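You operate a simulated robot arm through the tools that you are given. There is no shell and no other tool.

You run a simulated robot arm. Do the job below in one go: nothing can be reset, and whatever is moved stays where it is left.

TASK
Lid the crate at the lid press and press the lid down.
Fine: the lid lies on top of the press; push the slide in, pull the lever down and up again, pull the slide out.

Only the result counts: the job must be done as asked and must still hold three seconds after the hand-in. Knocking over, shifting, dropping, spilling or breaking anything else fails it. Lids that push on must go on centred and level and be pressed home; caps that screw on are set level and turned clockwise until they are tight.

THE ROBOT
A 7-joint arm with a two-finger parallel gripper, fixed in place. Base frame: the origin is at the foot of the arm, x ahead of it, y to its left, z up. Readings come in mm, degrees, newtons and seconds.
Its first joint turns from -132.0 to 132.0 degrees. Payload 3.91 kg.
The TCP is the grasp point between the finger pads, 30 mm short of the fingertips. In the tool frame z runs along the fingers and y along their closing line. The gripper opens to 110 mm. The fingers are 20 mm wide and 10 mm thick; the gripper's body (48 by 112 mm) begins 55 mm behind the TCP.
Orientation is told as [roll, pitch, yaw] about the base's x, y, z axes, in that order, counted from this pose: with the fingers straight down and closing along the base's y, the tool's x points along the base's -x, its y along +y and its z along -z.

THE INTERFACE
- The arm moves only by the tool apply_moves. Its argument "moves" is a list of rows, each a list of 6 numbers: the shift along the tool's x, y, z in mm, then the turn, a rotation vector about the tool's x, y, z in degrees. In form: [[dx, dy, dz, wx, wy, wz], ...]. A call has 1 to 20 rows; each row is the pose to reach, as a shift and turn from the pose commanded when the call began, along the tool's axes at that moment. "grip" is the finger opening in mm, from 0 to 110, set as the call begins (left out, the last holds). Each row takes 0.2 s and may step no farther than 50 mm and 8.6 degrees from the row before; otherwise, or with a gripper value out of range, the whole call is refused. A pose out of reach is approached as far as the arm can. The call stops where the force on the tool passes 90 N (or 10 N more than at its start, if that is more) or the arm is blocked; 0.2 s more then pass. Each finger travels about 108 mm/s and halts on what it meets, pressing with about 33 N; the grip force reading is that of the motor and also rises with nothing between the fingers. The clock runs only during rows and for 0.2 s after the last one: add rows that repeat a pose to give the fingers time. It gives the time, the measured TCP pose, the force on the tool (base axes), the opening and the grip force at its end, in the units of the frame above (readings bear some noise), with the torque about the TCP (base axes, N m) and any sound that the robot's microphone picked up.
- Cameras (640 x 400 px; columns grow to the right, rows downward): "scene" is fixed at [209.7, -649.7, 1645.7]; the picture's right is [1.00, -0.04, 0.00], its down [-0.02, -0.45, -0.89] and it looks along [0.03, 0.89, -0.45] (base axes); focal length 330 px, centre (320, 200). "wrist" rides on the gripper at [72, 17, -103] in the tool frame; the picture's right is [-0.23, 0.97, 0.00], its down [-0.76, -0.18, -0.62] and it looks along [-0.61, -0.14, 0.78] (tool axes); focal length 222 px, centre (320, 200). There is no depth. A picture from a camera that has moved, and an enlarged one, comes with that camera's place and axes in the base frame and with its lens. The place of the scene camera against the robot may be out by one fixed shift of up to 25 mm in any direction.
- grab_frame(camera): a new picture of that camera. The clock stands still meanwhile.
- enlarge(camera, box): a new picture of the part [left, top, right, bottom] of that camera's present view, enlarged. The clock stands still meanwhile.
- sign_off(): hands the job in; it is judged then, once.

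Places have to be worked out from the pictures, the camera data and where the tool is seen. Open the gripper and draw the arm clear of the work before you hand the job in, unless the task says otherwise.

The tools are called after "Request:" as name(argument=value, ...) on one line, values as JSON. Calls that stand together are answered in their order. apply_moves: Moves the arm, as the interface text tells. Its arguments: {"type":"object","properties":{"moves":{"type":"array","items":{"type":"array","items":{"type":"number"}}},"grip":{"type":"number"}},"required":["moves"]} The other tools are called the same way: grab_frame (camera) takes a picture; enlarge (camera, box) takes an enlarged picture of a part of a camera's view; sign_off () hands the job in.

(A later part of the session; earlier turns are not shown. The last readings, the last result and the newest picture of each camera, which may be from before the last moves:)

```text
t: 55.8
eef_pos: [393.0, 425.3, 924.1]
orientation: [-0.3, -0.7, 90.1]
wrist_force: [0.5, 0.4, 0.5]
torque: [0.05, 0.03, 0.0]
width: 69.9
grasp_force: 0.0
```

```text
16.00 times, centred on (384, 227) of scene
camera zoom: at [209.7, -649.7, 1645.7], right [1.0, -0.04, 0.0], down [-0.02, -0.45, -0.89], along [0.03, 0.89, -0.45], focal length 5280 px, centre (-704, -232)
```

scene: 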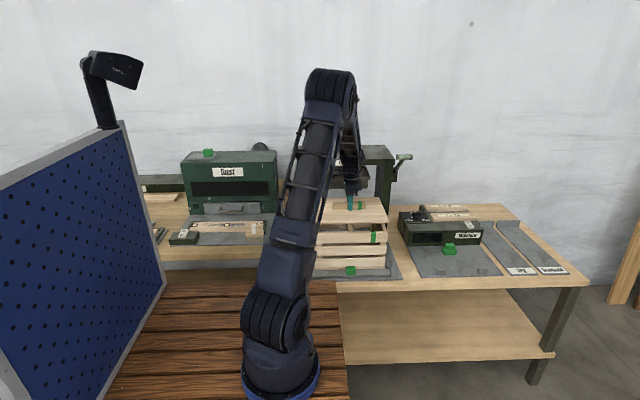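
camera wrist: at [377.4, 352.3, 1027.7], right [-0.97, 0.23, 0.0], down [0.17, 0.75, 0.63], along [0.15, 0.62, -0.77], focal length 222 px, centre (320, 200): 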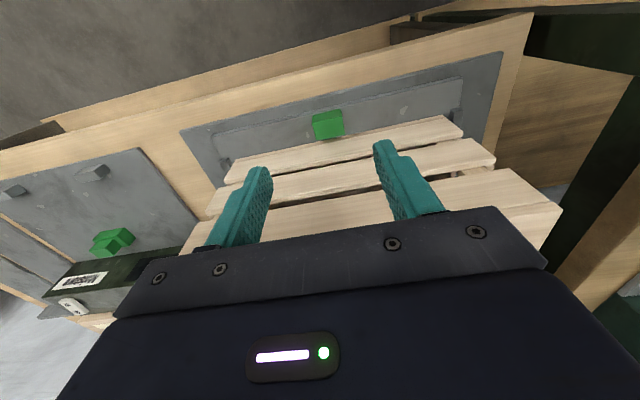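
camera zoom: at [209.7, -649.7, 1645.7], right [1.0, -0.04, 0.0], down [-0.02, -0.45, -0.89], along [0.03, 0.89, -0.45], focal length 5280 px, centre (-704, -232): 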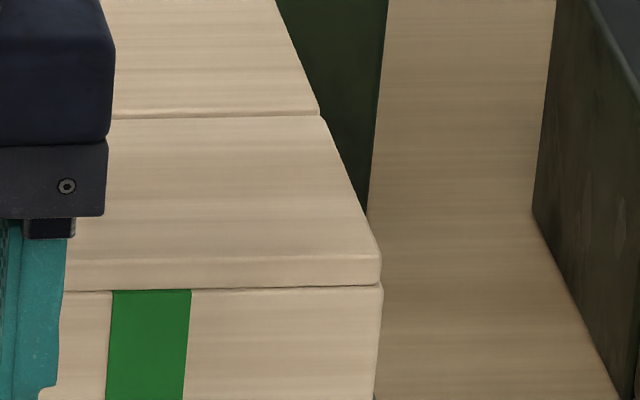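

The bump pushed the slide (with crate and lid together) ~5 mm inward, which is the direction it must go anyway; the lid still sits as before relative to the crate. I zoom in on handle and crate from here before approaching with a tilted tool.

Request:
enlarge(camera="wrist", box=[280, 80, 380, 150])

Request:
enlarge(camera="wrist", box=[180, 60, 580, 260])

Request:
enlarge(camera="scene", box=[310, 245, 420, 290])

```text
5.71 times, centred on (330, 115) of wrist
camera zoom: at [377.4, 352.3, 1027.7], right [-0.97, 0.23, 0.0], down [0.17, 0.75, 0.63], along [0.15, 0.62, -0.77], focal length 1269 px, centre (263, 686)
```

zoom: 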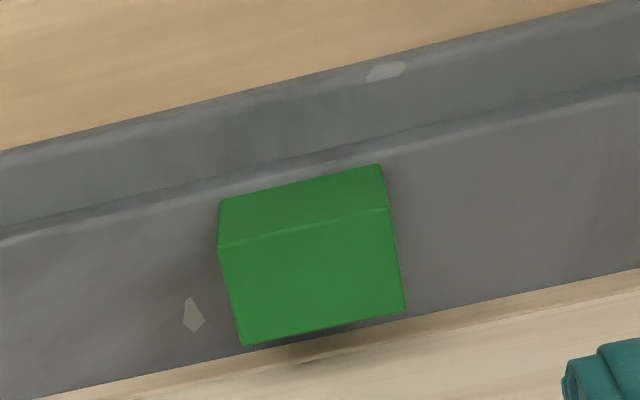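

```text
1.60 times, centred on (380, 160) of wrist
camera zoom: at [377.4, 352.3, 1027.7], right [-0.97, 0.23, 0.0], down [0.17, 0.75, 0.63], along [0.15, 0.62, -0.77], focal length 355 px, centre (224, 264)
```

zoom: 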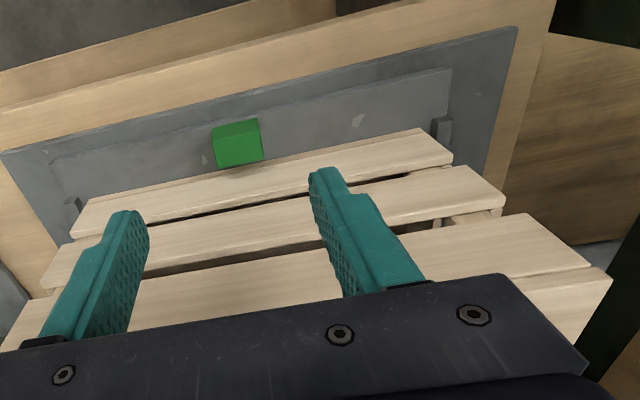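

```text
5.82 times, centred on (365, 268) of scene
camera zoom: at [209.7, -649.7, 1645.7], right [1.0, -0.04, 0.0], down [-0.02, -0.45, -0.89], along [0.03, 0.89, -0.45], focal length 1920 px, centre (58, -193)
```

zoom: 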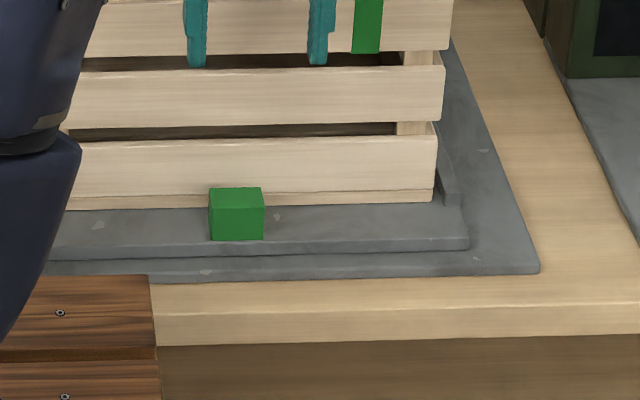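

The handle is now centred ≈(392, 459.5), 37×23 mm, z 722–752. I tilt the tool 15° (fingers forward, hand leaning back from the crate) and lower in front of it to z≈800.

Request:
apply_moves(moves=[[0, 0, 0, -0.1, -5, 0], [0, 0, 0, -0.2, -10, 0], [0, 0, 0, -0.3, -14.3, 0], [0, 0, 30, -0.3, -14.3, 0], [0, 0, 65, -0.3, -14.3, 0], [0, 0, 100, -0.3, -14.3, 0], [0, 0, 122, -0.3, -14.3, 0], [0, 0, 122, -0.3, -14.3, 0]])

Request:
grab_frame(camera="wrist")

Request:
enlarge(camera="scene", box=[300, 190, 420, 290])

```text
t: 57.6
eef_pos: [395.6, 427.2, 801.4]
orientation: [-0.1, -15.1, 90.1]
wrist_force: [-0.6, 1.5, -0.3]
torque: [-0.04, -0.03, 0.02]
width: 70.1
grasp_force: 0.0
```

```text
taken
camera wrist: at [379.6, 330.9, 884.2], right [-0.97, 0.22, 0.06], down [0.18, 0.57, 0.8], along [0.14, 0.79, -0.6], focal length 222 px, centre (320, 200)
```

wrist: 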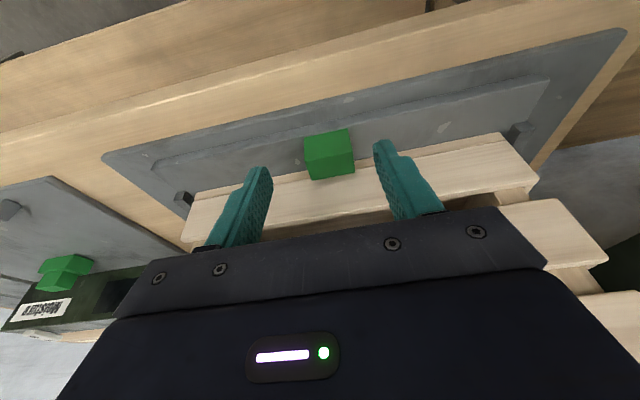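

```text
4.00 times, centred on (360, 240) of scene
camera zoom: at [209.7, -649.7, 1645.7], right [1.0, -0.04, 0.0], down [-0.02, -0.45, -0.89], along [0.03, 0.89, -0.45], focal length 1320 px, centre (160, 40)
```

zoom: 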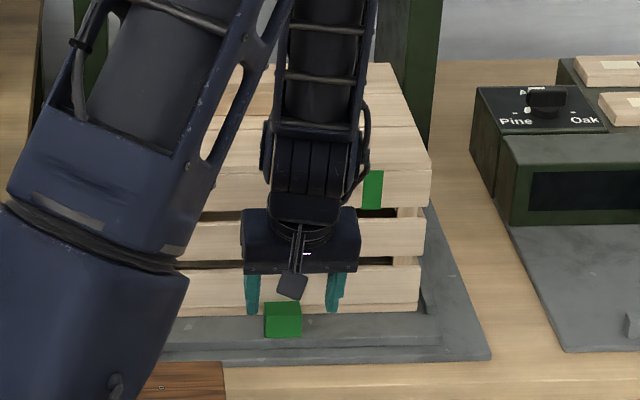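

The handle lies between the open fingers. I move in so the pads straddle it (TCP ≈(392.5, 454.5, 757)).

Request:
apply_moves(moves=[[-4, 1, 12, 0, 0, 0], [-8, 2, 25, 0, 0, 0], [-11, 3, 37, 0, 0, 0], [-14.5, 3, 49, 0, 0, 0], [-14.5, 3, 49, 0, 0, 0]])

Request:
grab_frame(camera="wrist")

Request:
enlarge(camera="wrist", box=[220, 100, 440, 240])

Request:
enlarge(camera="scene", box=[320, 230, 400, 290])

```text
t: 58.8
eef_pos: [391.3, 453.8, 758.2]
orientation: [-0.1, -15.1, 90.2]
wrist_force: [-0.8, -0.4, -0.6]
torque: [0.01, 0.01, 0.0]
width: 69.9
grasp_force: 0.0
```

```text
taken
camera wrist: at [375.9, 357.5, 840.8], right [-0.97, 0.22, 0.06], down [0.18, 0.57, 0.8], along [0.14, 0.79, -0.6], focal length 222 px, centre (320, 200)
```

wrist: 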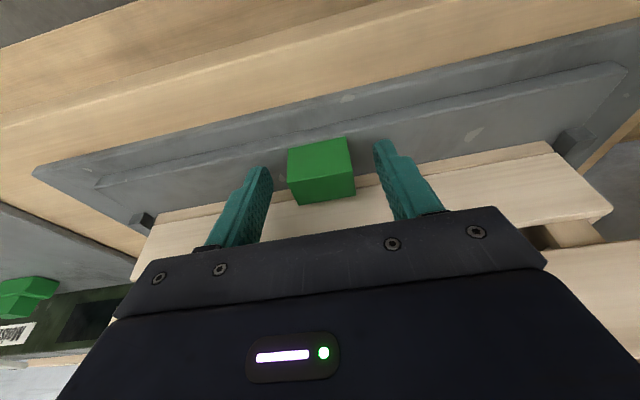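

```text
2.86 times, centred on (330, 170) of wrist
camera zoom: at [375.9, 357.5, 840.8], right [-0.97, 0.22, 0.06], down [0.18, 0.57, 0.8], along [0.14, 0.79, -0.6], focal length 635 px, centre (291, 286)
```

zoom: 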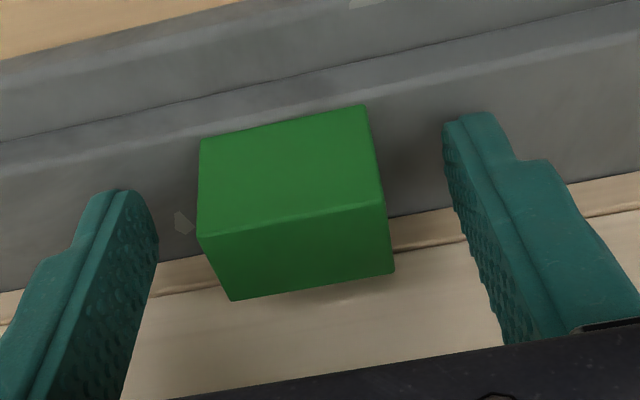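

```text
6.67 times, centred on (360, 260) of scene
camera zoom: at [209.7, -649.7, 1645.7], right [1.0, -0.04, 0.0], down [-0.02, -0.45, -0.89], along [0.03, 0.89, -0.45], focal length 2200 px, centre (53, -200)
```

zoom: 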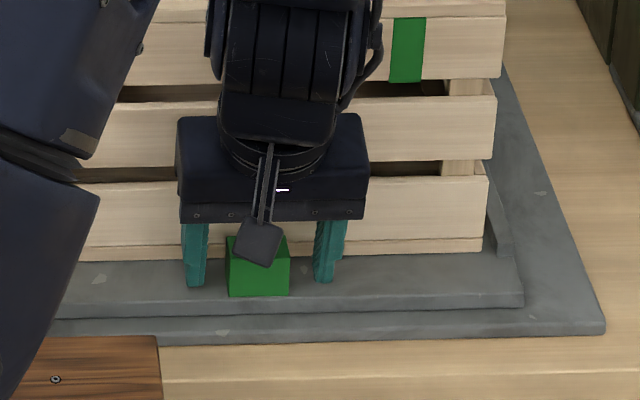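

The handle is centred between the pads. I close the grip on it.

Request:
apply_moves(grip=0, moves=[[0, 0, 0, 0, 0, 0], [0, 0, 0, 0, 0, 0], [0, 0, 0, 0, 0, 0], [0, 0, 0, 0, 0, 0]])

Request:
enlarge(camera="wrist", box=[220, 100, 440, 240])

```text
t: 59.8
eef_pos: [390.5, 454.0, 758.3]
orientation: [-0.1, -15.0, 90.3]
wrist_force: [-18.1, 1.1, -2.8]
torque: [0.66, 0.43, -0.64]
width: 38.0
grasp_force: 44.7
```

```text
2.86 times, centred on (330, 170) of wrist
camera zoom: at [375.0, 357.4, 840.9], right [-0.97, 0.22, 0.06], down [0.18, 0.57, 0.8], along [0.14, 0.79, -0.6], focal length 635 px, centre (291, 286)
```

zoom: 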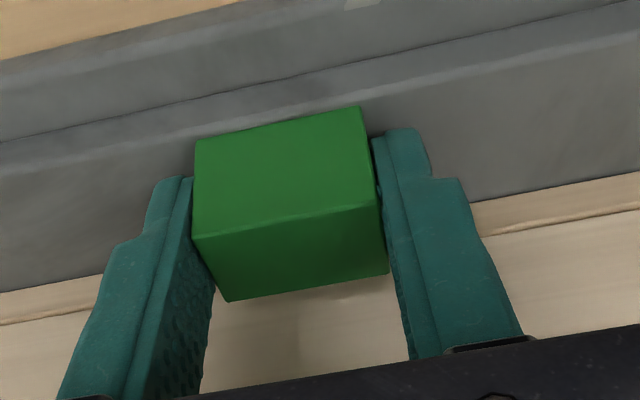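

Gripped at 38 mm, with an 18 N sideways bias; I shift ~1.2 mm in −x (tool +y) to relieve it.

Request:
apply_moves(moves=[[0, 0.6, 0, 0, 0, 0], [0, 1.2, 0, 0, 0, 0], [0, 1.2, 0, 0, 0, 0]])

```text
t: 60.6
eef_pos: [391.1, 452.6, 759.9]
orientation: [0.0, -15.0, 90.1]
wrist_force: [-6.8, 1.8, -3.9]
torque: [-0.49, 0.1, 0.08]
width: 38.1
grasp_force: 44.4
```

Bias relieved. I now push the slide in along +y gently, 130 mm first, watching the force.

Request:
apply_moves(moves=[[-1.9, 0, 0.5, 0, 0, 0], [-5.8, 0, 1.6, 0, 0, 0], [-11.6, 0, 3.1, 0, 0, 0], [-19.3, 0, 5.2, 0, 0, 0], [-27, 0, 7.3, 0, 0, 0], [-34.8, 0, 9.4, 0, 0, 0], [-43.4, 0, 11.7, 0, 0, 0], [-53.1, 0, 14.3, 0, 0, 0], [-62.8, 0, 16.9, 0, 0, 0], [-72.4, 0, 19.5, 0, 0, 0], [-82, 0, 22.1, 0, 0, 0], [-91.7, 0, 24.7, 0, 0, 0], [-101.4, 0, 27.4, 0, 0, 0], [-110, 0, 29.7, 0, 0, 0], [-117, 0, 31.6, 0, 0, 0], [-122, 0, 32.9, 0, 0, 0], [-125.5, 0, 33.9, 0, 0, 0], [-125.5, 0, 33.9, 0, 0, 0]])

Request:
grab_frame(camera="wrist")

Request:
grab_frame(camera="scene")

```text
t: 64.4
eef_pos: [390.7, 582.9, 759.3]
orientation: [-0.2, -15.1, 90.2]
wrist_force: [19.2, 1.0, 7.7]
torque: [-0.91, -0.09, -0.41]
width: 37.9
grasp_force: 44.8
```

```text
taken
camera wrist: at [374.7, 487.8, 840.7], right [-0.97, 0.22, 0.06], down [0.18, 0.57, 0.8], along [0.14, 0.79, -0.6], focal length 222 px, centre (320, 200)
```

wrist: 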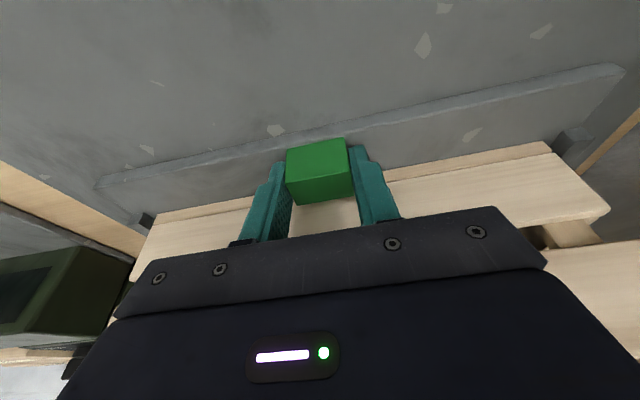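

```text
taken
```

scene: 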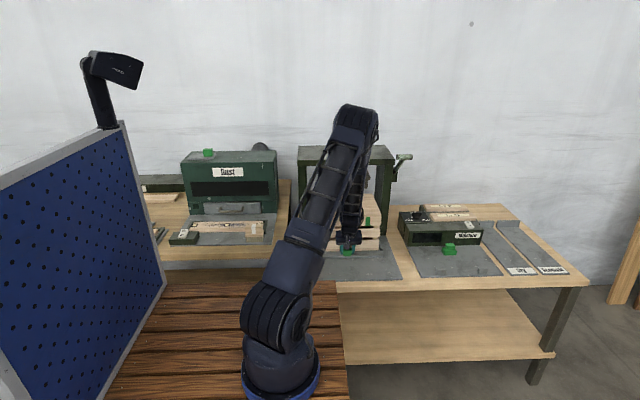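

The slide moves freely; a 19 N sideways force built up, so I add a slight +x correction and continue 80 mm more.

Request:
apply_moves(moves=[[0, -1, 0, 0, 0, 0], [-3, -1.6, 0.8, 0, 0, 0], [-9, -1.8, 2.4, 0, 0, 0], [-17, -2, 4.6, 0, 0, 0], [-25, -2.2, 6.7, 0, 0, 0], [-33, -2.3, 8.9, 0, 0, 0], [-41, -2.5, 11.1, 0, 0, 0], [-49, -2.6, 13.2, 0, 0, 0], [-57, -2.8, 15.4, 0, 0, 0], [-65, -2.9, 17.5, 0, 0, 0], [-71, -3, 19.2, 0, 0, 0], [-75, -3.1, 20.2, 0, 0, 0], [-77, -3.1, 20.8, 0, 0, 0], [-77, -3.1, 20.8, 0, 0, 0]])

Request:
grab_frame(camera="scene")

Request:
enlarge(camera="scene", box=[280, 130, 430, 290])

```text
t: 67.4
eef_pos: [390.8, 662.6, 759.7]
orientation: [-0.1, -15.0, 90.3]
wrist_force: [-44.6, -0.8, 0.2]
torque: [-0.72, 0.72, -0.42]
width: 38.1
grasp_force: 44.9
```

```text
taken
```

scene: 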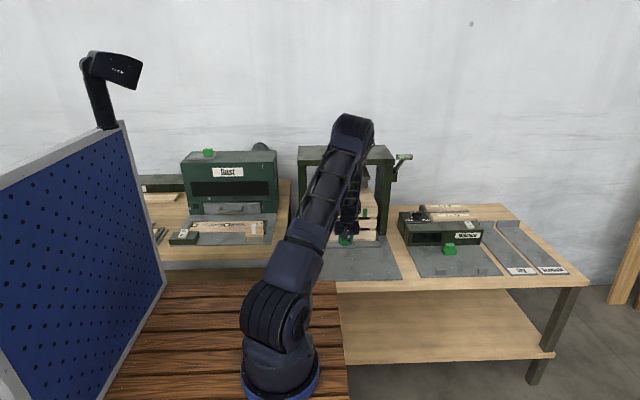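

```text
2.50 times, centred on (355, 210) of scene
camera zoom: at [209.7, -649.7, 1645.7], right [1.0, -0.04, 0.0], down [-0.02, -0.45, -0.89], along [0.03, 0.89, -0.45], focal length 825 px, centre (232, 175)
```

zoom: 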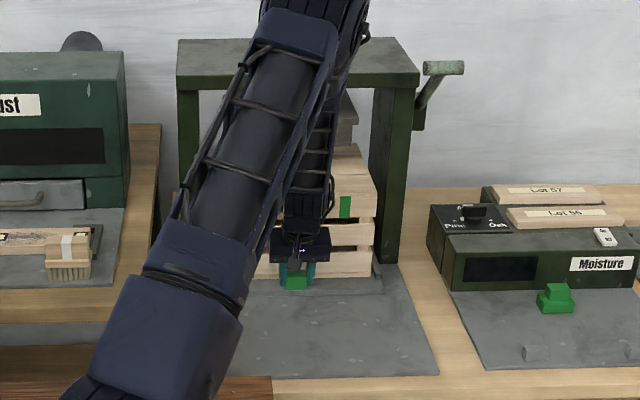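

The side force flipped (−45 N), so the slide runs true along y; I undo ~2.1 mm of the x correction and continue in smaller steps.

Request:
apply_moves(moves=[[0, 1, 0, 0, 0, 0], [0, 2.1, 0, 0, 0, 0], [-2, 2.1, 0.5, 0, 0, 0], [-6, 2.1, 1.6, 0, 0, 0], [-11, 2.1, 3, 0, 0, 0], [-16, 2.1, 4.3, 0, 0, 0], [-20, 2.1, 5.4, 0, 0, 0], [-20, 2.1, 5.4, 0, 0, 0]])

Request:
enlarge(camera="scene", box=[300, 140, 430, 250])

Request:
grab_frame(camera="wrist")

```text
t: 69.2
eef_pos: [390.5, 683.8, 759.2]
orientation: [-0.2, -15.2, 90.1]
wrist_force: [-24.3, -0.2, 5.0]
torque: [-1.22, 0.79, -0.37]
width: 37.9
grasp_force: 45.0
```

```text
3.64 times, centred on (365, 195) of scene
camera zoom: at [209.7, -649.7, 1645.7], right [1.0, -0.04, 0.0], down [-0.02, -0.45, -0.89], along [0.03, 0.89, -0.45], focal length 1200 px, centre (156, 218)
```

zoom: 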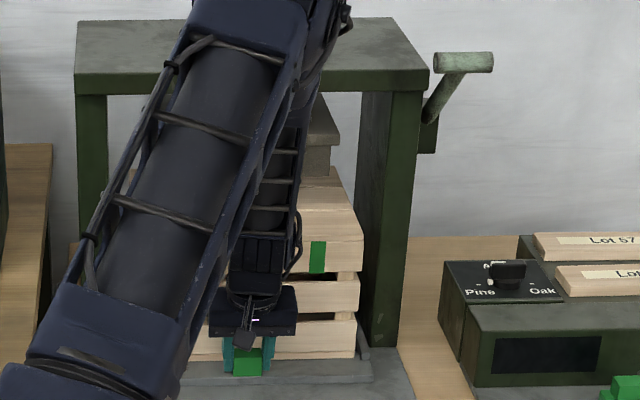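

```text
taken
camera wrist: at [374.8, 588.2, 840.8], right [-0.97, 0.22, 0.06], down [0.18, 0.57, 0.8], along [0.14, 0.79, -0.6], focal length 222 px, centre (320, 200)
```

wrist: 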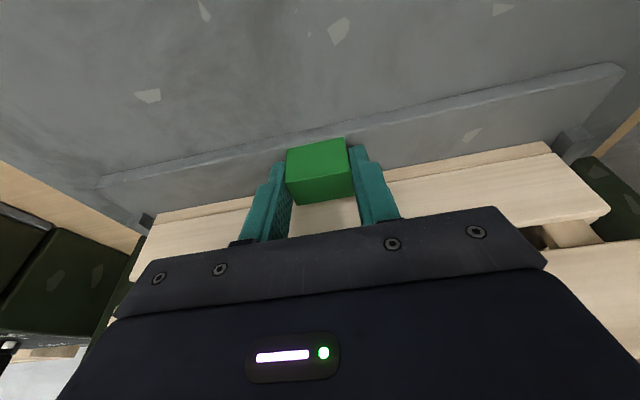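

No resistance yet along y. I correct 1 mm more in x and continue inward in 3–4 mm steps.

Request:
apply_moves(moves=[[0, 1, 0, 0, 0, 0], [-3, 1, 0.8, 0, 0, 0], [-6.5, 1, 1.8, 0, 0, 0], [-10, 1, 2.7, 0, 0, 0], [-13.5, 1, 3.6, 0, 0, 0], [-17, 1, 4.6, 0, 0, 0], [-20, 1, 5.4, 0, 0, 0], [-20, 1, 5.4, 0, 0, 0]])

```text
t: 71.0
eef_pos: [388.6, 704.0, 759.3]
orientation: [-0.1, -15.2, 90.1]
wrist_force: [1.2, -0.4, 4.1]
torque: [0.64, 0.12, -0.57]
width: 37.8
grasp_force: 44.8
```

Still free (Fy≈0) at y=704. I continue another 16 mm in small steps, looking for the stop.

Request:
apply_moves(moves=[[-2, 0, 0.5, 0, 0, 0], [-4.5, 0, 1.2, 0, 0, 0], [-7, 0, 1.9, 0, 0, 0], [-9.5, 0, 2.6, 0, 0, 0], [-12, 0, 3.2, 0, 0, 0], [-14, 0, 3.8, 0, 0, 0], [-15.5, 0, 4.2, 0, 0, 0], [-15.5, 0, 4.2, 0, 0, 0]])

Request:
enlarge(camera="scene", box=[300, 140, 430, 250])

Request:
grab_frame(camera="wrist")

```text
t: 72.6
eef_pos: [389.8, 713.3, 758.1]
orientation: [-0.1, -14.6, 90.0]
wrist_force: [-5.0, -36.7, 23.8]
torque: [4.63, 0.61, 0.04]
width: 38.3
grasp_force: 45.3
stopped in row 8: the force on the tool passed its limit at 95 N (the readings are from after the stop); the commanded pose is now the measured one
```

```text
3.64 times, centred on (365, 195) of scene
camera zoom: at [209.7, -649.7, 1645.7], right [1.0, -0.04, 0.0], down [-0.02, -0.45, -0.89], along [0.03, 0.89, -0.45], focal length 1200 px, centre (156, 218)
```

zoom: 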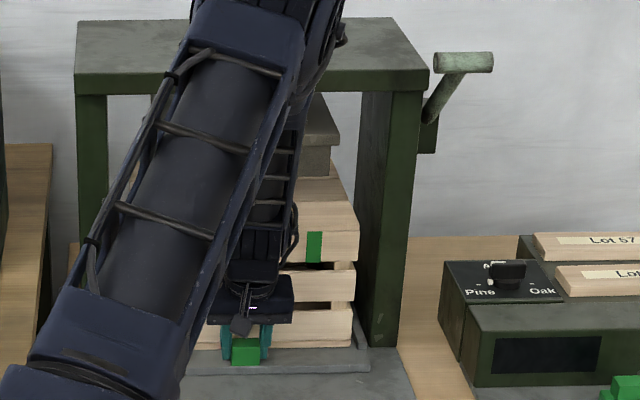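

```text
taken
camera wrist: at [374.7, 619.5, 840.3], right [-0.97, 0.22, 0.06], down [0.18, 0.58, 0.8], along [0.14, 0.78, -0.6], focal length 222 px, centre (320, 200)
```

wrist: 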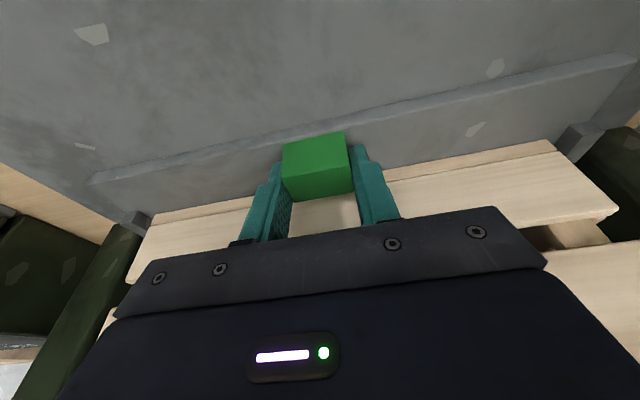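

The slide has reached its stop (total travel ≈260 mm); the fingers slipped ~5 mm on the handle at the end. I open the fingers in place before retreating, then check.

Request:
apply_moves(grip=64, moves=[[0, 0, 0, 0, 0, 0], [0, 0, 0, 0, 0, 0], [0, 0, 0, 0, 0, 0]])

Request:
enlarge(camera="scene", box=[320, 170, 400, 250])

Request:
grab_frame(camera="wrist")

```text
t: 73.4
eef_pos: [391.0, 714.2, 758.0]
orientation: [-0.1, -14.6, 90.1]
wrist_force: [10.2, -40.2, 35.9]
torque: [1.77, 0.85, 0.38]
width: 59.8
grasp_force: 0.0
```

```text
5.00 times, centred on (360, 210) of scene
camera zoom: at [209.7, -649.7, 1645.7], right [1.0, -0.04, 0.0], down [-0.02, -0.45, -0.89], along [0.03, 0.89, -0.45], focal length 1650 px, centre (120, 150)
```

zoom: 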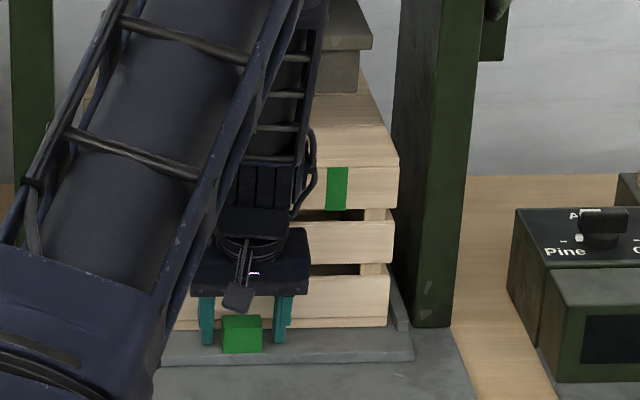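

```text
taken
camera wrist: at [375.9, 619.6, 840.2], right [-0.97, 0.22, 0.06], down [0.18, 0.58, 0.8], along [0.14, 0.78, -0.6], focal length 222 px, centre (320, 200)
```

wrist: 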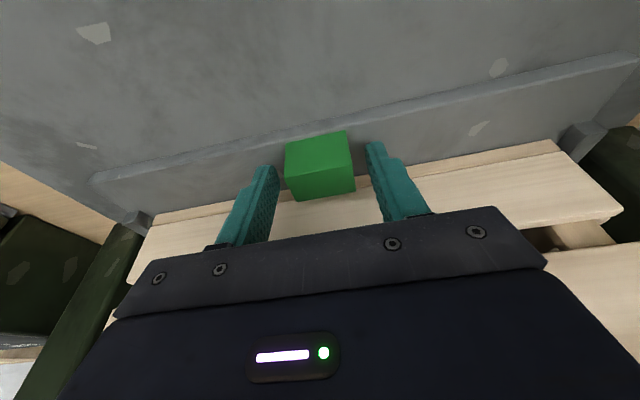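

There's still −40 N in y with the fingers open, so the hand itself is touching the crate front. I back off straight in −y in small steps and watch the force.

Request:
apply_moves(moves=[[1.9, 0, -0.5, 0, 0, 0], [3.9, 0, -1, 0, 0, 0], [5.8, 0, -1.6, 0, 0, 0], [5.8, 0, -1.6, 0, 0, 0]])

Request:
grab_frame(camera="wrist")

Request:
enlarge(camera="scene", box=[320, 170, 400, 250])

```text
t: 74.4
eef_pos: [389.0, 710.3, 758.2]
orientation: [0.1, -14.8, 90.0]
wrist_force: [0.0, 1.4, 32.4]
torque: [-0.02, 0.18, 0.4]
width: 58.9
grasp_force: 0.2
```

```text
taken
camera wrist: at [373.6, 615.3, 840.0], right [-0.97, 0.22, 0.06], down [0.18, 0.58, 0.8], along [0.14, 0.79, -0.6], focal length 222 px, centre (320, 200)
```

wrist: 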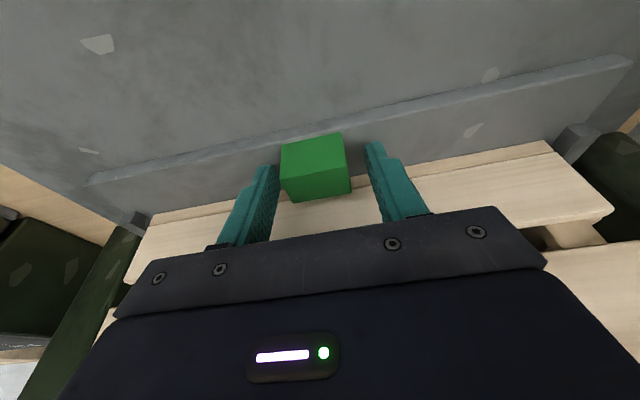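

```text
5.00 times, centred on (360, 210) of scene
camera zoom: at [209.7, -649.7, 1645.7], right [1.0, -0.04, 0.0], down [-0.02, -0.45, -0.89], along [0.03, 0.89, -0.45], focal length 1650 px, centre (120, 150)
```

zoom: 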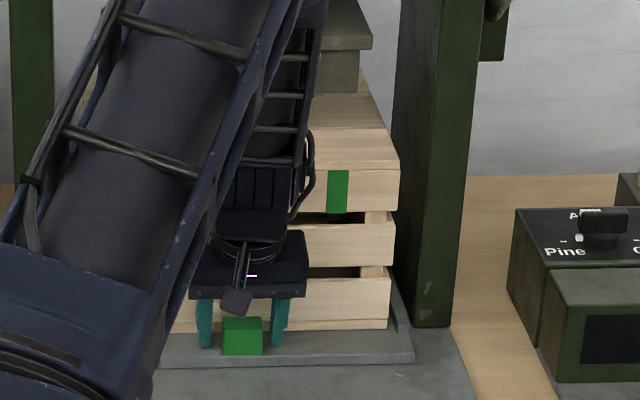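

The y-force vanished; the remaining 32 N upward is the fingertips resting on the slide plate (z≈726). I lift 4 mm, then retreat in −y and rise clear of the crate.

Request:
apply_moves(moves=[[-0.5, 0, -2, 0, 0, 0], [-1, 0, -4, 0, 0, 0], [8, 0, -6.5, 0, 0, 0], [22, 0, -10.5, 0, 0, 0], [45, 0, -17, 0, 0, 0], [75, 0, -26, 0, 0, 0], [110, 0, -36, 0, 0, 0], [145, 0, -60, 0, 0, 0], [160, 0, -95, 0, 0, 0], [165, 0, -140, 0, 0, 0], [165, 0, -140, 0, 0, 0]])

Request:
grab_frame(camera="wrist")

Request:
grab_frame(camera="scene")

Request:
enlarge(camera="scene", box=[290, 140, 430, 260])

```text
t: 76.8
eef_pos: [391.4, 515.9, 849.5]
orientation: [-0.1, -14.7, 90.0]
wrist_force: [-0.2, 0.3, 0.2]
torque: [0.02, -0.02, 0.02]
width: 63.9
grasp_force: 0.0
```

```text
taken
camera wrist: at [375.5, 420.3, 932.5], right [-0.97, 0.22, 0.06], down [0.18, 0.58, 0.79], along [0.14, 0.78, -0.6], focal length 222 px, centre (320, 200)
```

wrist: 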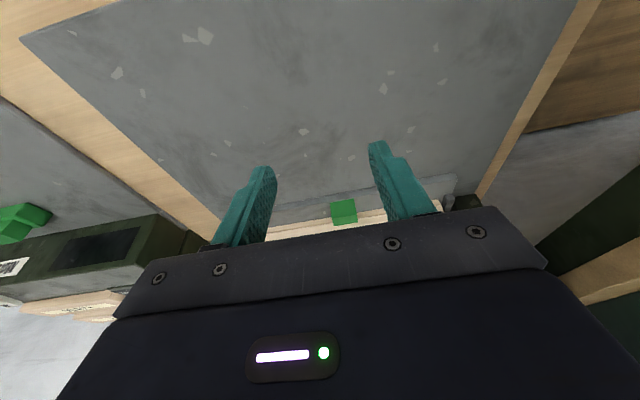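

```text
taken
```

scene: 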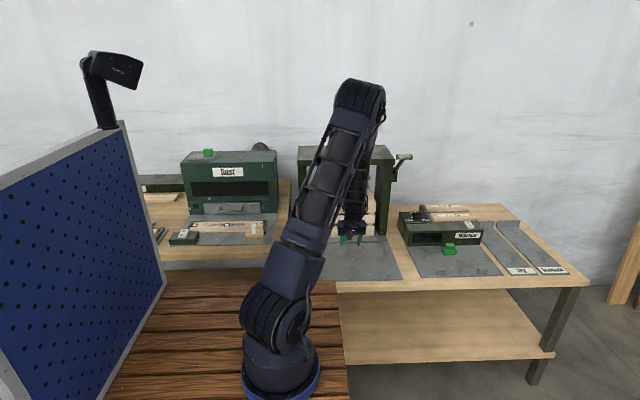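

```text
3.33 times, centred on (360, 200) of scene
camera zoom: at [209.7, -649.7, 1645.7], right [1.0, -0.04, 0.0], down [-0.02, -0.45, -0.89], along [0.03, 0.89, -0.45], focal length 1100 px, centre (187, 200)
```

zoom: 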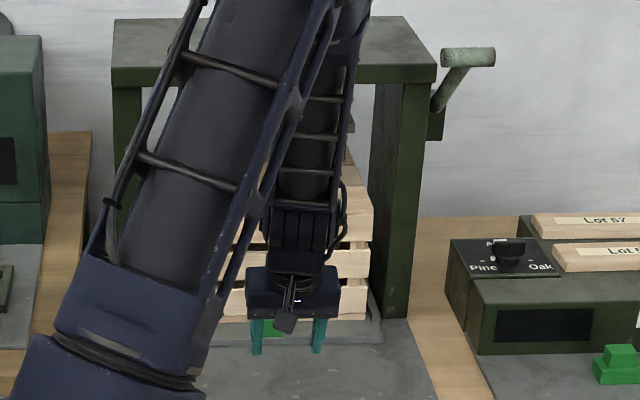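

The area is clear now. I raise and tilt the camera forward to look at the crate and lid under the press from the front.

Request:
apply_moves(moves=[[-12, 0, -30, 0, -4, 0], [-25, 0, -60, 0, -8, 0], [-40, 0, -80, 0, -12, 0], [-55, 0, -100, 0, -16, 0], [-70, 0, -115, 0, -20.3, 0], [-77, 0, -120, 0, -20.3, 0], [-77, 0, -120, 0, -20.3, 0]])

Request:
grab_frame(camera="wrist")

Request:
enlarge(camera="wrist", box=[200, 60, 460, 230])

```text
t: 78.4
eef_pos: [390.4, 559.4, 985.4]
orientation: [0.0, -34.9, 90.0]
wrist_force: [-0.1, -0.2, 0.9]
torque: [0.03, 0.04, -0.03]
width: 64.0
grasp_force: 0.1
```

```text
taken
camera wrist: at [375.3, 441.7, 1030.1], right [-0.97, 0.19, 0.13], down [0.18, 0.27, 0.95], along [0.14, 0.95, -0.29], focal length 222 px, centre (320, 200)
```

wrist: 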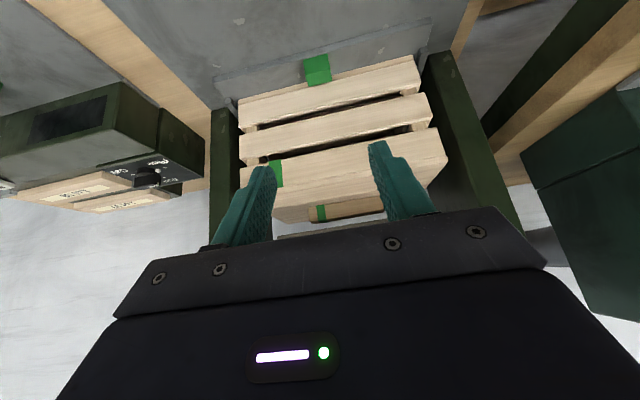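

```text
2.35 times, centred on (330, 145) of wrist
camera zoom: at [375.3, 441.7, 1030.1], right [-0.97, 0.19, 0.13], down [0.18, 0.27, 0.95], along [0.14, 0.95, -0.29], focal length 523 px, centre (296, 329)
```

zoom: 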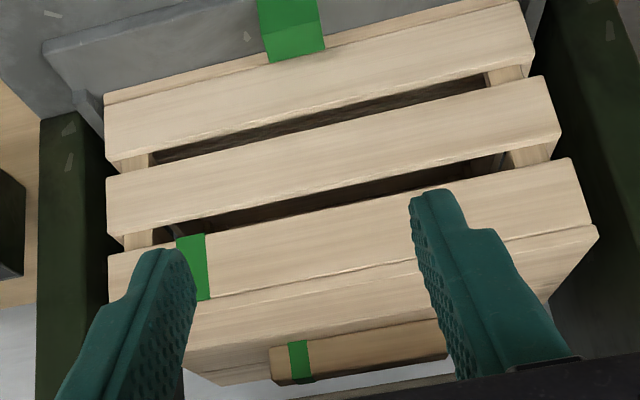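

The crate with lid stands squarely between the posts, lid and batten in place. Now I move up and right to view the lever from front-above with the same tilt.

Request:
apply_moves(moves=[[-26, 0, -37.5, 0, 0, 0], [-52, 0, -75, 0, 0, 0], [-78, -10, -112, 0, 0, 0], [-104, -40, -150, 0, 0, 0], [-120, -80, -172, 0, 0, 0], [-135, -120, -190, 0, 0, 0], [-150, -160, -208, 0, 0, 0], [-165, -200, -208, 0, 0, 0], [-178, -235, -208, 0, 0, 0], [-183, -250, -208, 0, 0, 0], [-183, -250, -208, 0, 0, 0]])

Request:
grab_frame(camera="wrist")

Request:
enlarge(camera="wrist", box=[220, 60, 420, 220])

Request:
enlarge(camera="scene", box=[280, 130, 430, 270])

```text
refused: row 4 steps farther than a row can; nothing moved
```

```text
taken
camera wrist: at [375.3, 441.7, 1030.1], right [-0.97, 0.19, 0.13], down [0.18, 0.27, 0.95], along [0.14, 0.95, -0.29], focal length 222 px, centre (320, 200)
```

wrist: 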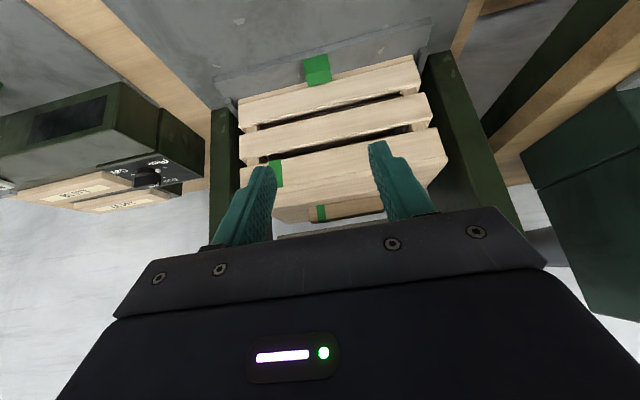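

```text
2.50 times, centred on (320, 140) of wrist
camera zoom: at [375.3, 441.7, 1030.1], right [-0.97, 0.19, 0.13], down [0.18, 0.27, 0.95], along [0.14, 0.95, -0.29], focal length 555 px, centre (320, 350)
```

zoom: 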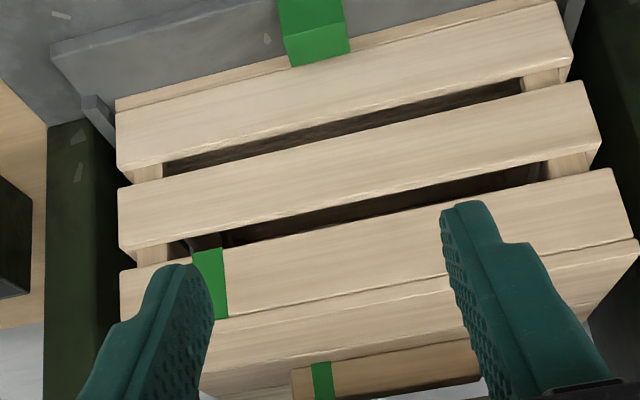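

```text
2.86 times, centred on (355, 200) of scene
camera zoom: at [209.7, -649.7, 1645.7], right [1.0, -0.04, 0.0], down [-0.02, -0.45, -0.89], along [0.03, 0.89, -0.45], focal length 943 px, centre (220, 200)
```

zoom: 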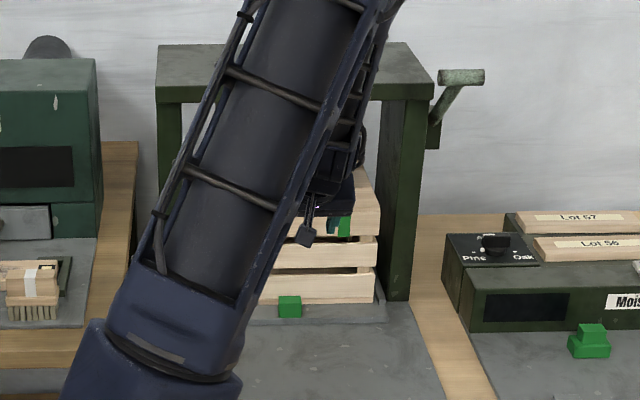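

The move was refused for too large a step; I resend it with shorter rows.

Request:
apply_moves(moves=[[-24, 0, -35, 0, 0, 0], [-48, 0, -70, 0, 0, 0], [-72, -10, -105, 0, 0, 0], [-95, -25, -138, 0, 0, 0], [-112, -60, -160, 0, 0, 0], [-126, -95, -178, 0, 0, 0], [-138, -130, -192, 0, 0, 0], [-150, -165, -202, 0, 0, 0], [-162, -200, -208, 0, 0, 0], [-174, -230, -208, 0, 0, 0], [-183, -250, -208, 0, 0, 0], [-183, -250, -208, 0, 0, 0]])

Request:
grab_frame(camera="wrist")

Request:
enlarge(camera="wrist", box=[220, 60, 420, 220])

Request:
enlarge(camera="scene", box=[280, 130, 430, 270])

```text
t: 81.0
eef_pos: [640.5, 590.5, 1262.7]
orientation: [0.0, -35.0, 90.0]
wrist_force: [1.0, -0.6, 0.5]
torque: [-0.04, -0.01, -0.02]
width: 63.9
grasp_force: 0.1
```

```text
taken
camera wrist: at [625.3, 472.4, 1306.3], right [-0.97, 0.19, 0.13], down [0.18, 0.27, 0.95], along [0.14, 0.95, -0.29], focal length 222 px, centre (320, 200)
```

wrist: 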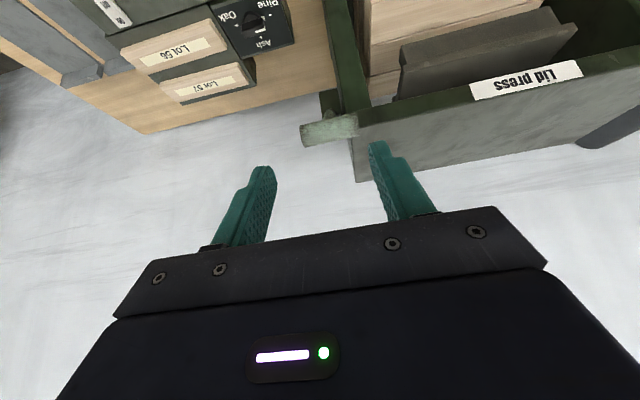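

```text
2.50 times, centred on (320, 140) of wrist
camera zoom: at [625.3, 472.4, 1306.3], right [-0.97, 0.19, 0.13], down [0.18, 0.27, 0.95], along [0.14, 0.95, -0.29], focal length 555 px, centre (320, 350)
```

zoom: 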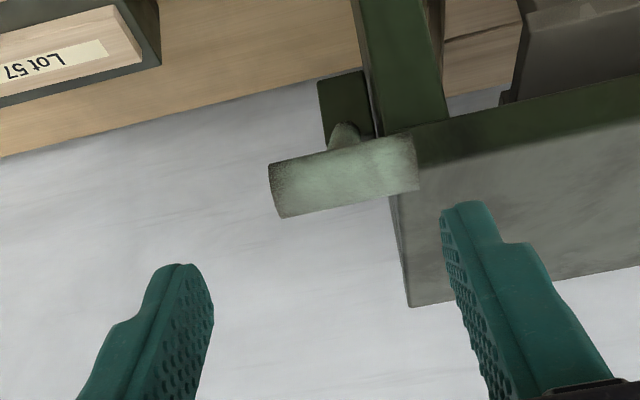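

```text
2.86 times, centred on (355, 200) of scene
camera zoom: at [209.7, -649.7, 1645.7], right [1.0, -0.04, 0.0], down [-0.02, -0.45, -0.89], along [0.03, 0.89, -0.45], focal length 943 px, centre (220, 200)
```

zoom: 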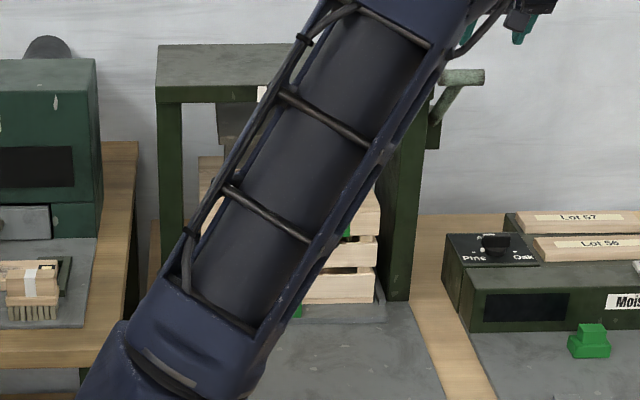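

The views triangulate well: the lever knob is a 25 mm cylinder along x from x≈604 to 669 at (y 695, z 1156); pivot ≈(637, 820, 1043), radius ≈168 mm. I'll grip the knob's outer end (x≈656) with fingers closing in the y‑z plane, so first I rotate about the tool axis by 90° here.

Request:
apply_moves(grip=60, moves=[[0, 0, 0, 0, 0, 8.2], [0, 0, 0, 0, 0, 16.4], [0, 0, 0, 0, 0, 24.6], [0, 0, 0, 0, 0, 32.8], [0, 0, 0, 0, 0, 41], [0, 0, 0, 0, 0, 49.2], [0, 0, 0, 0, 0, 57.4], [0, 0, 0, 0, 0, 65.6], [0, 0, 0, 0, 0, 73.8], [0, 0, 0, 0, 0, 82], [0, 0, 0, 0, 0, 90], [0, 0, 0, 0, 0, 90]])

```text
t: 83.6
eef_pos: [640.1, 590.4, 1261.8]
orientation: [34.9, 0.0, -0.1]
wrist_force: [0.7, 0.1, -0.6]
torque: [0.01, -0.02, -0.01]
width: 60.2
grasp_force: 0.1
```

Now roll is 35°, fingers closing in the y‑z plane. I tilt further to 75° and move to the pre-grasp point ~70 mm short of the knob.

Request:
apply_moves(moves=[[-3, -3, 15, -8, 0, 0], [-6, -7, 32, -16, 0, 0], [-9, -11, 50, -24, 0, 0], [-12, -15, 68, -32, 0, 0], [-15, -19, 85, -40, 0, 0], [-16, -20.3, 93, -40, 0, 0], [-16, -20.3, 93, -40, 0, 0]])

Request:
grab_frame(camera="wrist")

Request:
enlarge(camera="scene", box=[340, 100, 460, 220])

```text
t: 85.2
eef_pos: [656.4, 627.8, 1172.7]
orientation: [74.9, 0.0, 0.0]
wrist_force: [-0.2, 0.6, -0.2]
torque: [-0.02, -0.04, 0.02]
width: 59.8
grasp_force: 0.1
```

```text
taken
camera wrist: at [585.5, 533.0, 1217.5], right [0.23, 0.25, 0.94], down [0.76, -0.65, -0.01], along [0.61, 0.72, -0.34], focal length 222 px, centre (320, 200)
```

wrist: 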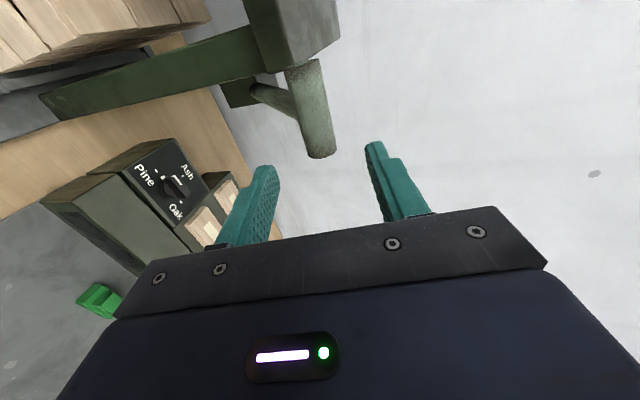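

```text
3.33 times, centred on (400, 160) of scene
camera zoom: at [209.7, -649.7, 1645.7], right [1.0, -0.04, 0.0], down [-0.02, -0.45, -0.89], along [0.03, 0.89, -0.45], focal length 1100 px, centre (53, 333)
```

zoom: 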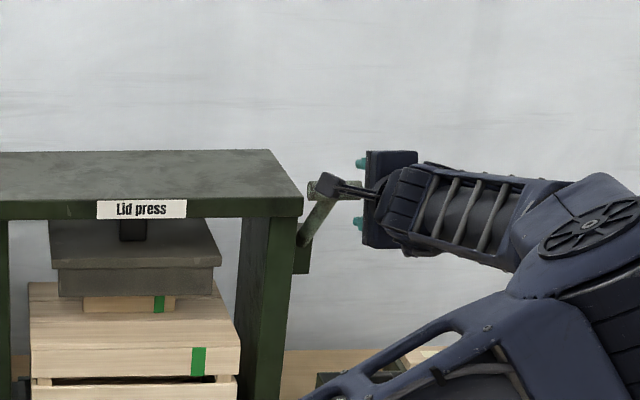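

Excellent view: the knob is right between the open fingers. I zoom to check centring before moving in.

Request:
enlarge(camera="wrist", box=[220, 40, 420, 220])

Request:
enlarge(camera="scene", box=[300, 160, 400, 260])

```text
2.22 times, centred on (320, 130) of wrist
camera zoom: at [585.5, 533.0, 1217.5], right [0.23, 0.25, 0.94], down [0.76, -0.65, -0.01], along [0.61, 0.72, -0.34], focal length 494 px, centre (320, 356)
```

zoom: 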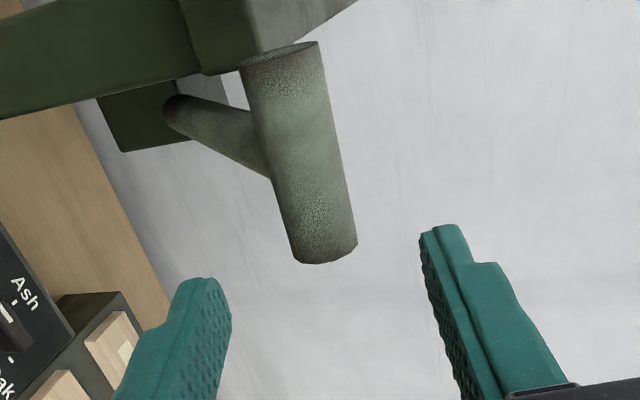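

```text
4.00 times, centred on (350, 210) of scene
camera zoom: at [209.7, -649.7, 1645.7], right [1.0, -0.04, 0.0], down [-0.02, -0.45, -0.89], along [0.03, 0.89, -0.45], focal length 1320 px, centre (200, 160)
```

zoom: 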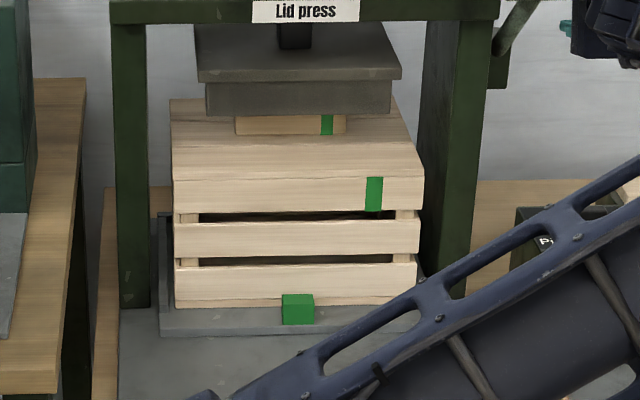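

The knob is centred to ~1 mm. I advance 70 mm along the tool axis (and 2 mm further out in x to stay clear of the lever arm), watching force.

Request:
apply_moves(moves=[[-2, 0, 12, 0, 0, 0], [-2, 0, 26, 0, 0, 0], [-2, 0, 40, 0, 0, 0], [-2, 0, 52, 0, 0, 0], [-2, 0, 62, 0, 0, 0], [-2, 0, 69, 0, 0, 0], [-2, 0, 69, 0, 0, 0]])

Request:
grab_frame(camera="wrist")

Request:
enlarge(camera="wrist", box=[220, 80, 420, 230])

```text
t: 86.8
eef_pos: [658.4, 695.7, 1155.4]
orientation: [74.9, 0.0, -0.1]
wrist_force: [-0.5, -0.9, -0.3]
torque: [-0.01, 0.0, 0.01]
width: 59.8
grasp_force: 0.0
```

```text
taken
camera wrist: at [587.4, 599.6, 1199.1], right [0.23, 0.25, 0.94], down [0.76, -0.65, -0.01], along [0.61, 0.72, -0.34], focal length 222 px, centre (320, 200)
```

wrist: 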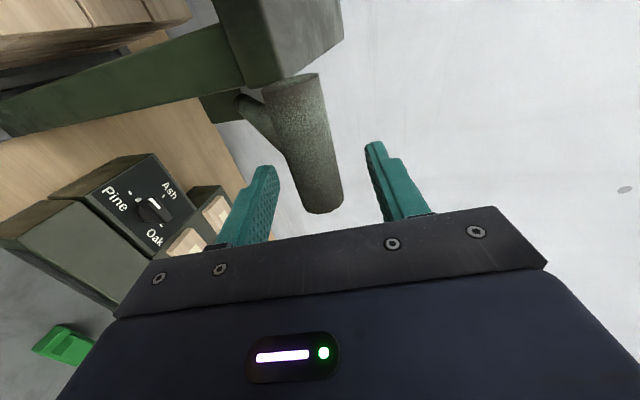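

```text
2.67 times, centred on (320, 155) of wrist
camera zoom: at [587.4, 599.6, 1199.1], right [0.23, 0.25, 0.94], down [0.76, -0.65, -0.01], along [0.61, 0.72, -0.34], focal length 592 px, centre (320, 320)
```

zoom: 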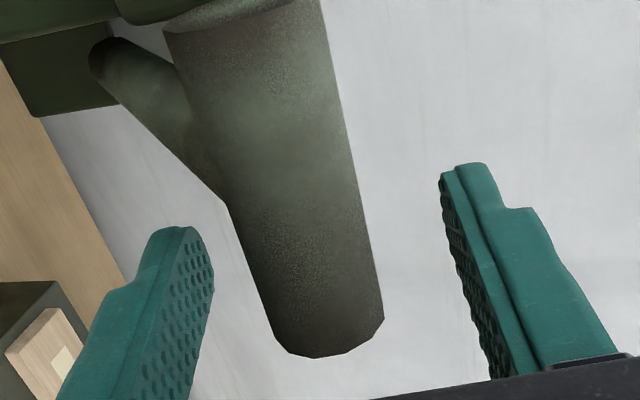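

The knob sits at the grasp point, between the pads and clear of the lever arm. I close the grip.

Request:
apply_moves(grip=0, moves=[[0, 0, 0, 0, 0, 0], [0, 0, 0, 0, 0, 0], [0, 0, 0, 0, 0, 0], [0, 0, 0, 0, 0, 0]])

Request:
grab_frame(camera="wrist")

```text
t: 87.8
eef_pos: [657.8, 694.7, 1154.3]
orientation: [74.8, 0.0, 0.1]
wrist_force: [-0.5, -1.0, -3.7]
torque: [-0.02, 0.01, -0.03]
width: 25.8
grasp_force: 45.2
```

```text
taken
camera wrist: at [587.5, 599.5, 1199.1], right [0.23, 0.25, 0.94], down [0.76, -0.65, -0.01], along [0.61, 0.72, -0.34], focal length 222 px, centre (320, 200)
```

wrist: 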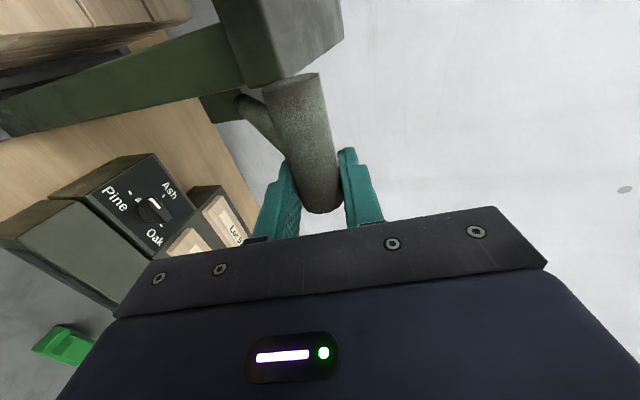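

The knob is gripped (25.8 mm). I pull the lever down along its estimated arc, a first ~7° only, and read the reaction.

Request:
apply_moves(moves=[[0, -2, -1, 0, 0, 0], [0, -6.5, -3.2, 0, 0, 0], [0, -12, -5.6, 0, 0, 0], [0, -18.5, -8.1, 0, 0, 0], [0, -18.5, -8.1, 0, 0, 0]])

Request:
grab_frame(camera="wrist")

Request:
enlarge(camera="scene", box=[300, 140, 420, 240])

```text
t: 89.0
eef_pos: [658.5, 680.0, 1139.4]
orientation: [75.0, 0.0, 0.0]
wrist_force: [1.7, -9.0, 7.0]
torque: [0.33, 0.07, 0.49]
width: 25.6
grasp_force: 45.3
```

```text
taken
camera wrist: at [587.4, 586.1, 1183.5], right [0.23, 0.25, 0.94], down [0.76, -0.65, -0.01], along [0.61, 0.72, -0.34], focal length 222 px, centre (320, 200)
```

wrist: 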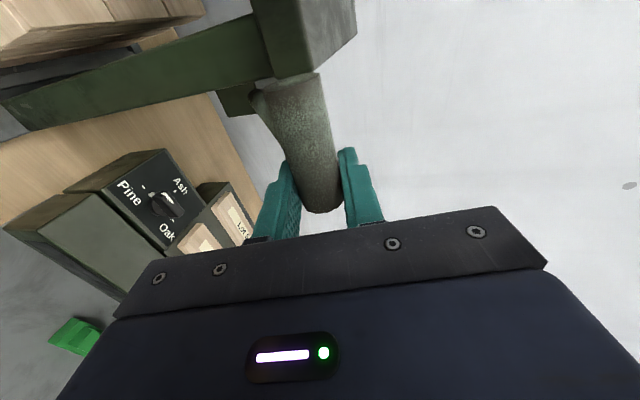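

```text
4.00 times, centred on (360, 190) of scene
camera zoom: at [209.7, -649.7, 1645.7], right [1.0, -0.04, 0.0], down [-0.02, -0.45, -0.89], along [0.03, 0.89, -0.45], focal length 1320 px, centre (160, 240)
```

zoom: 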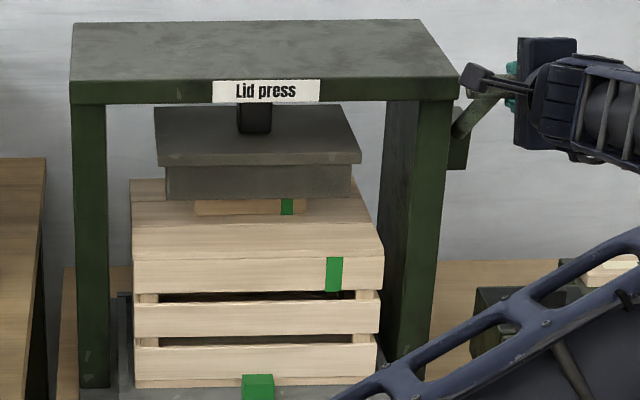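

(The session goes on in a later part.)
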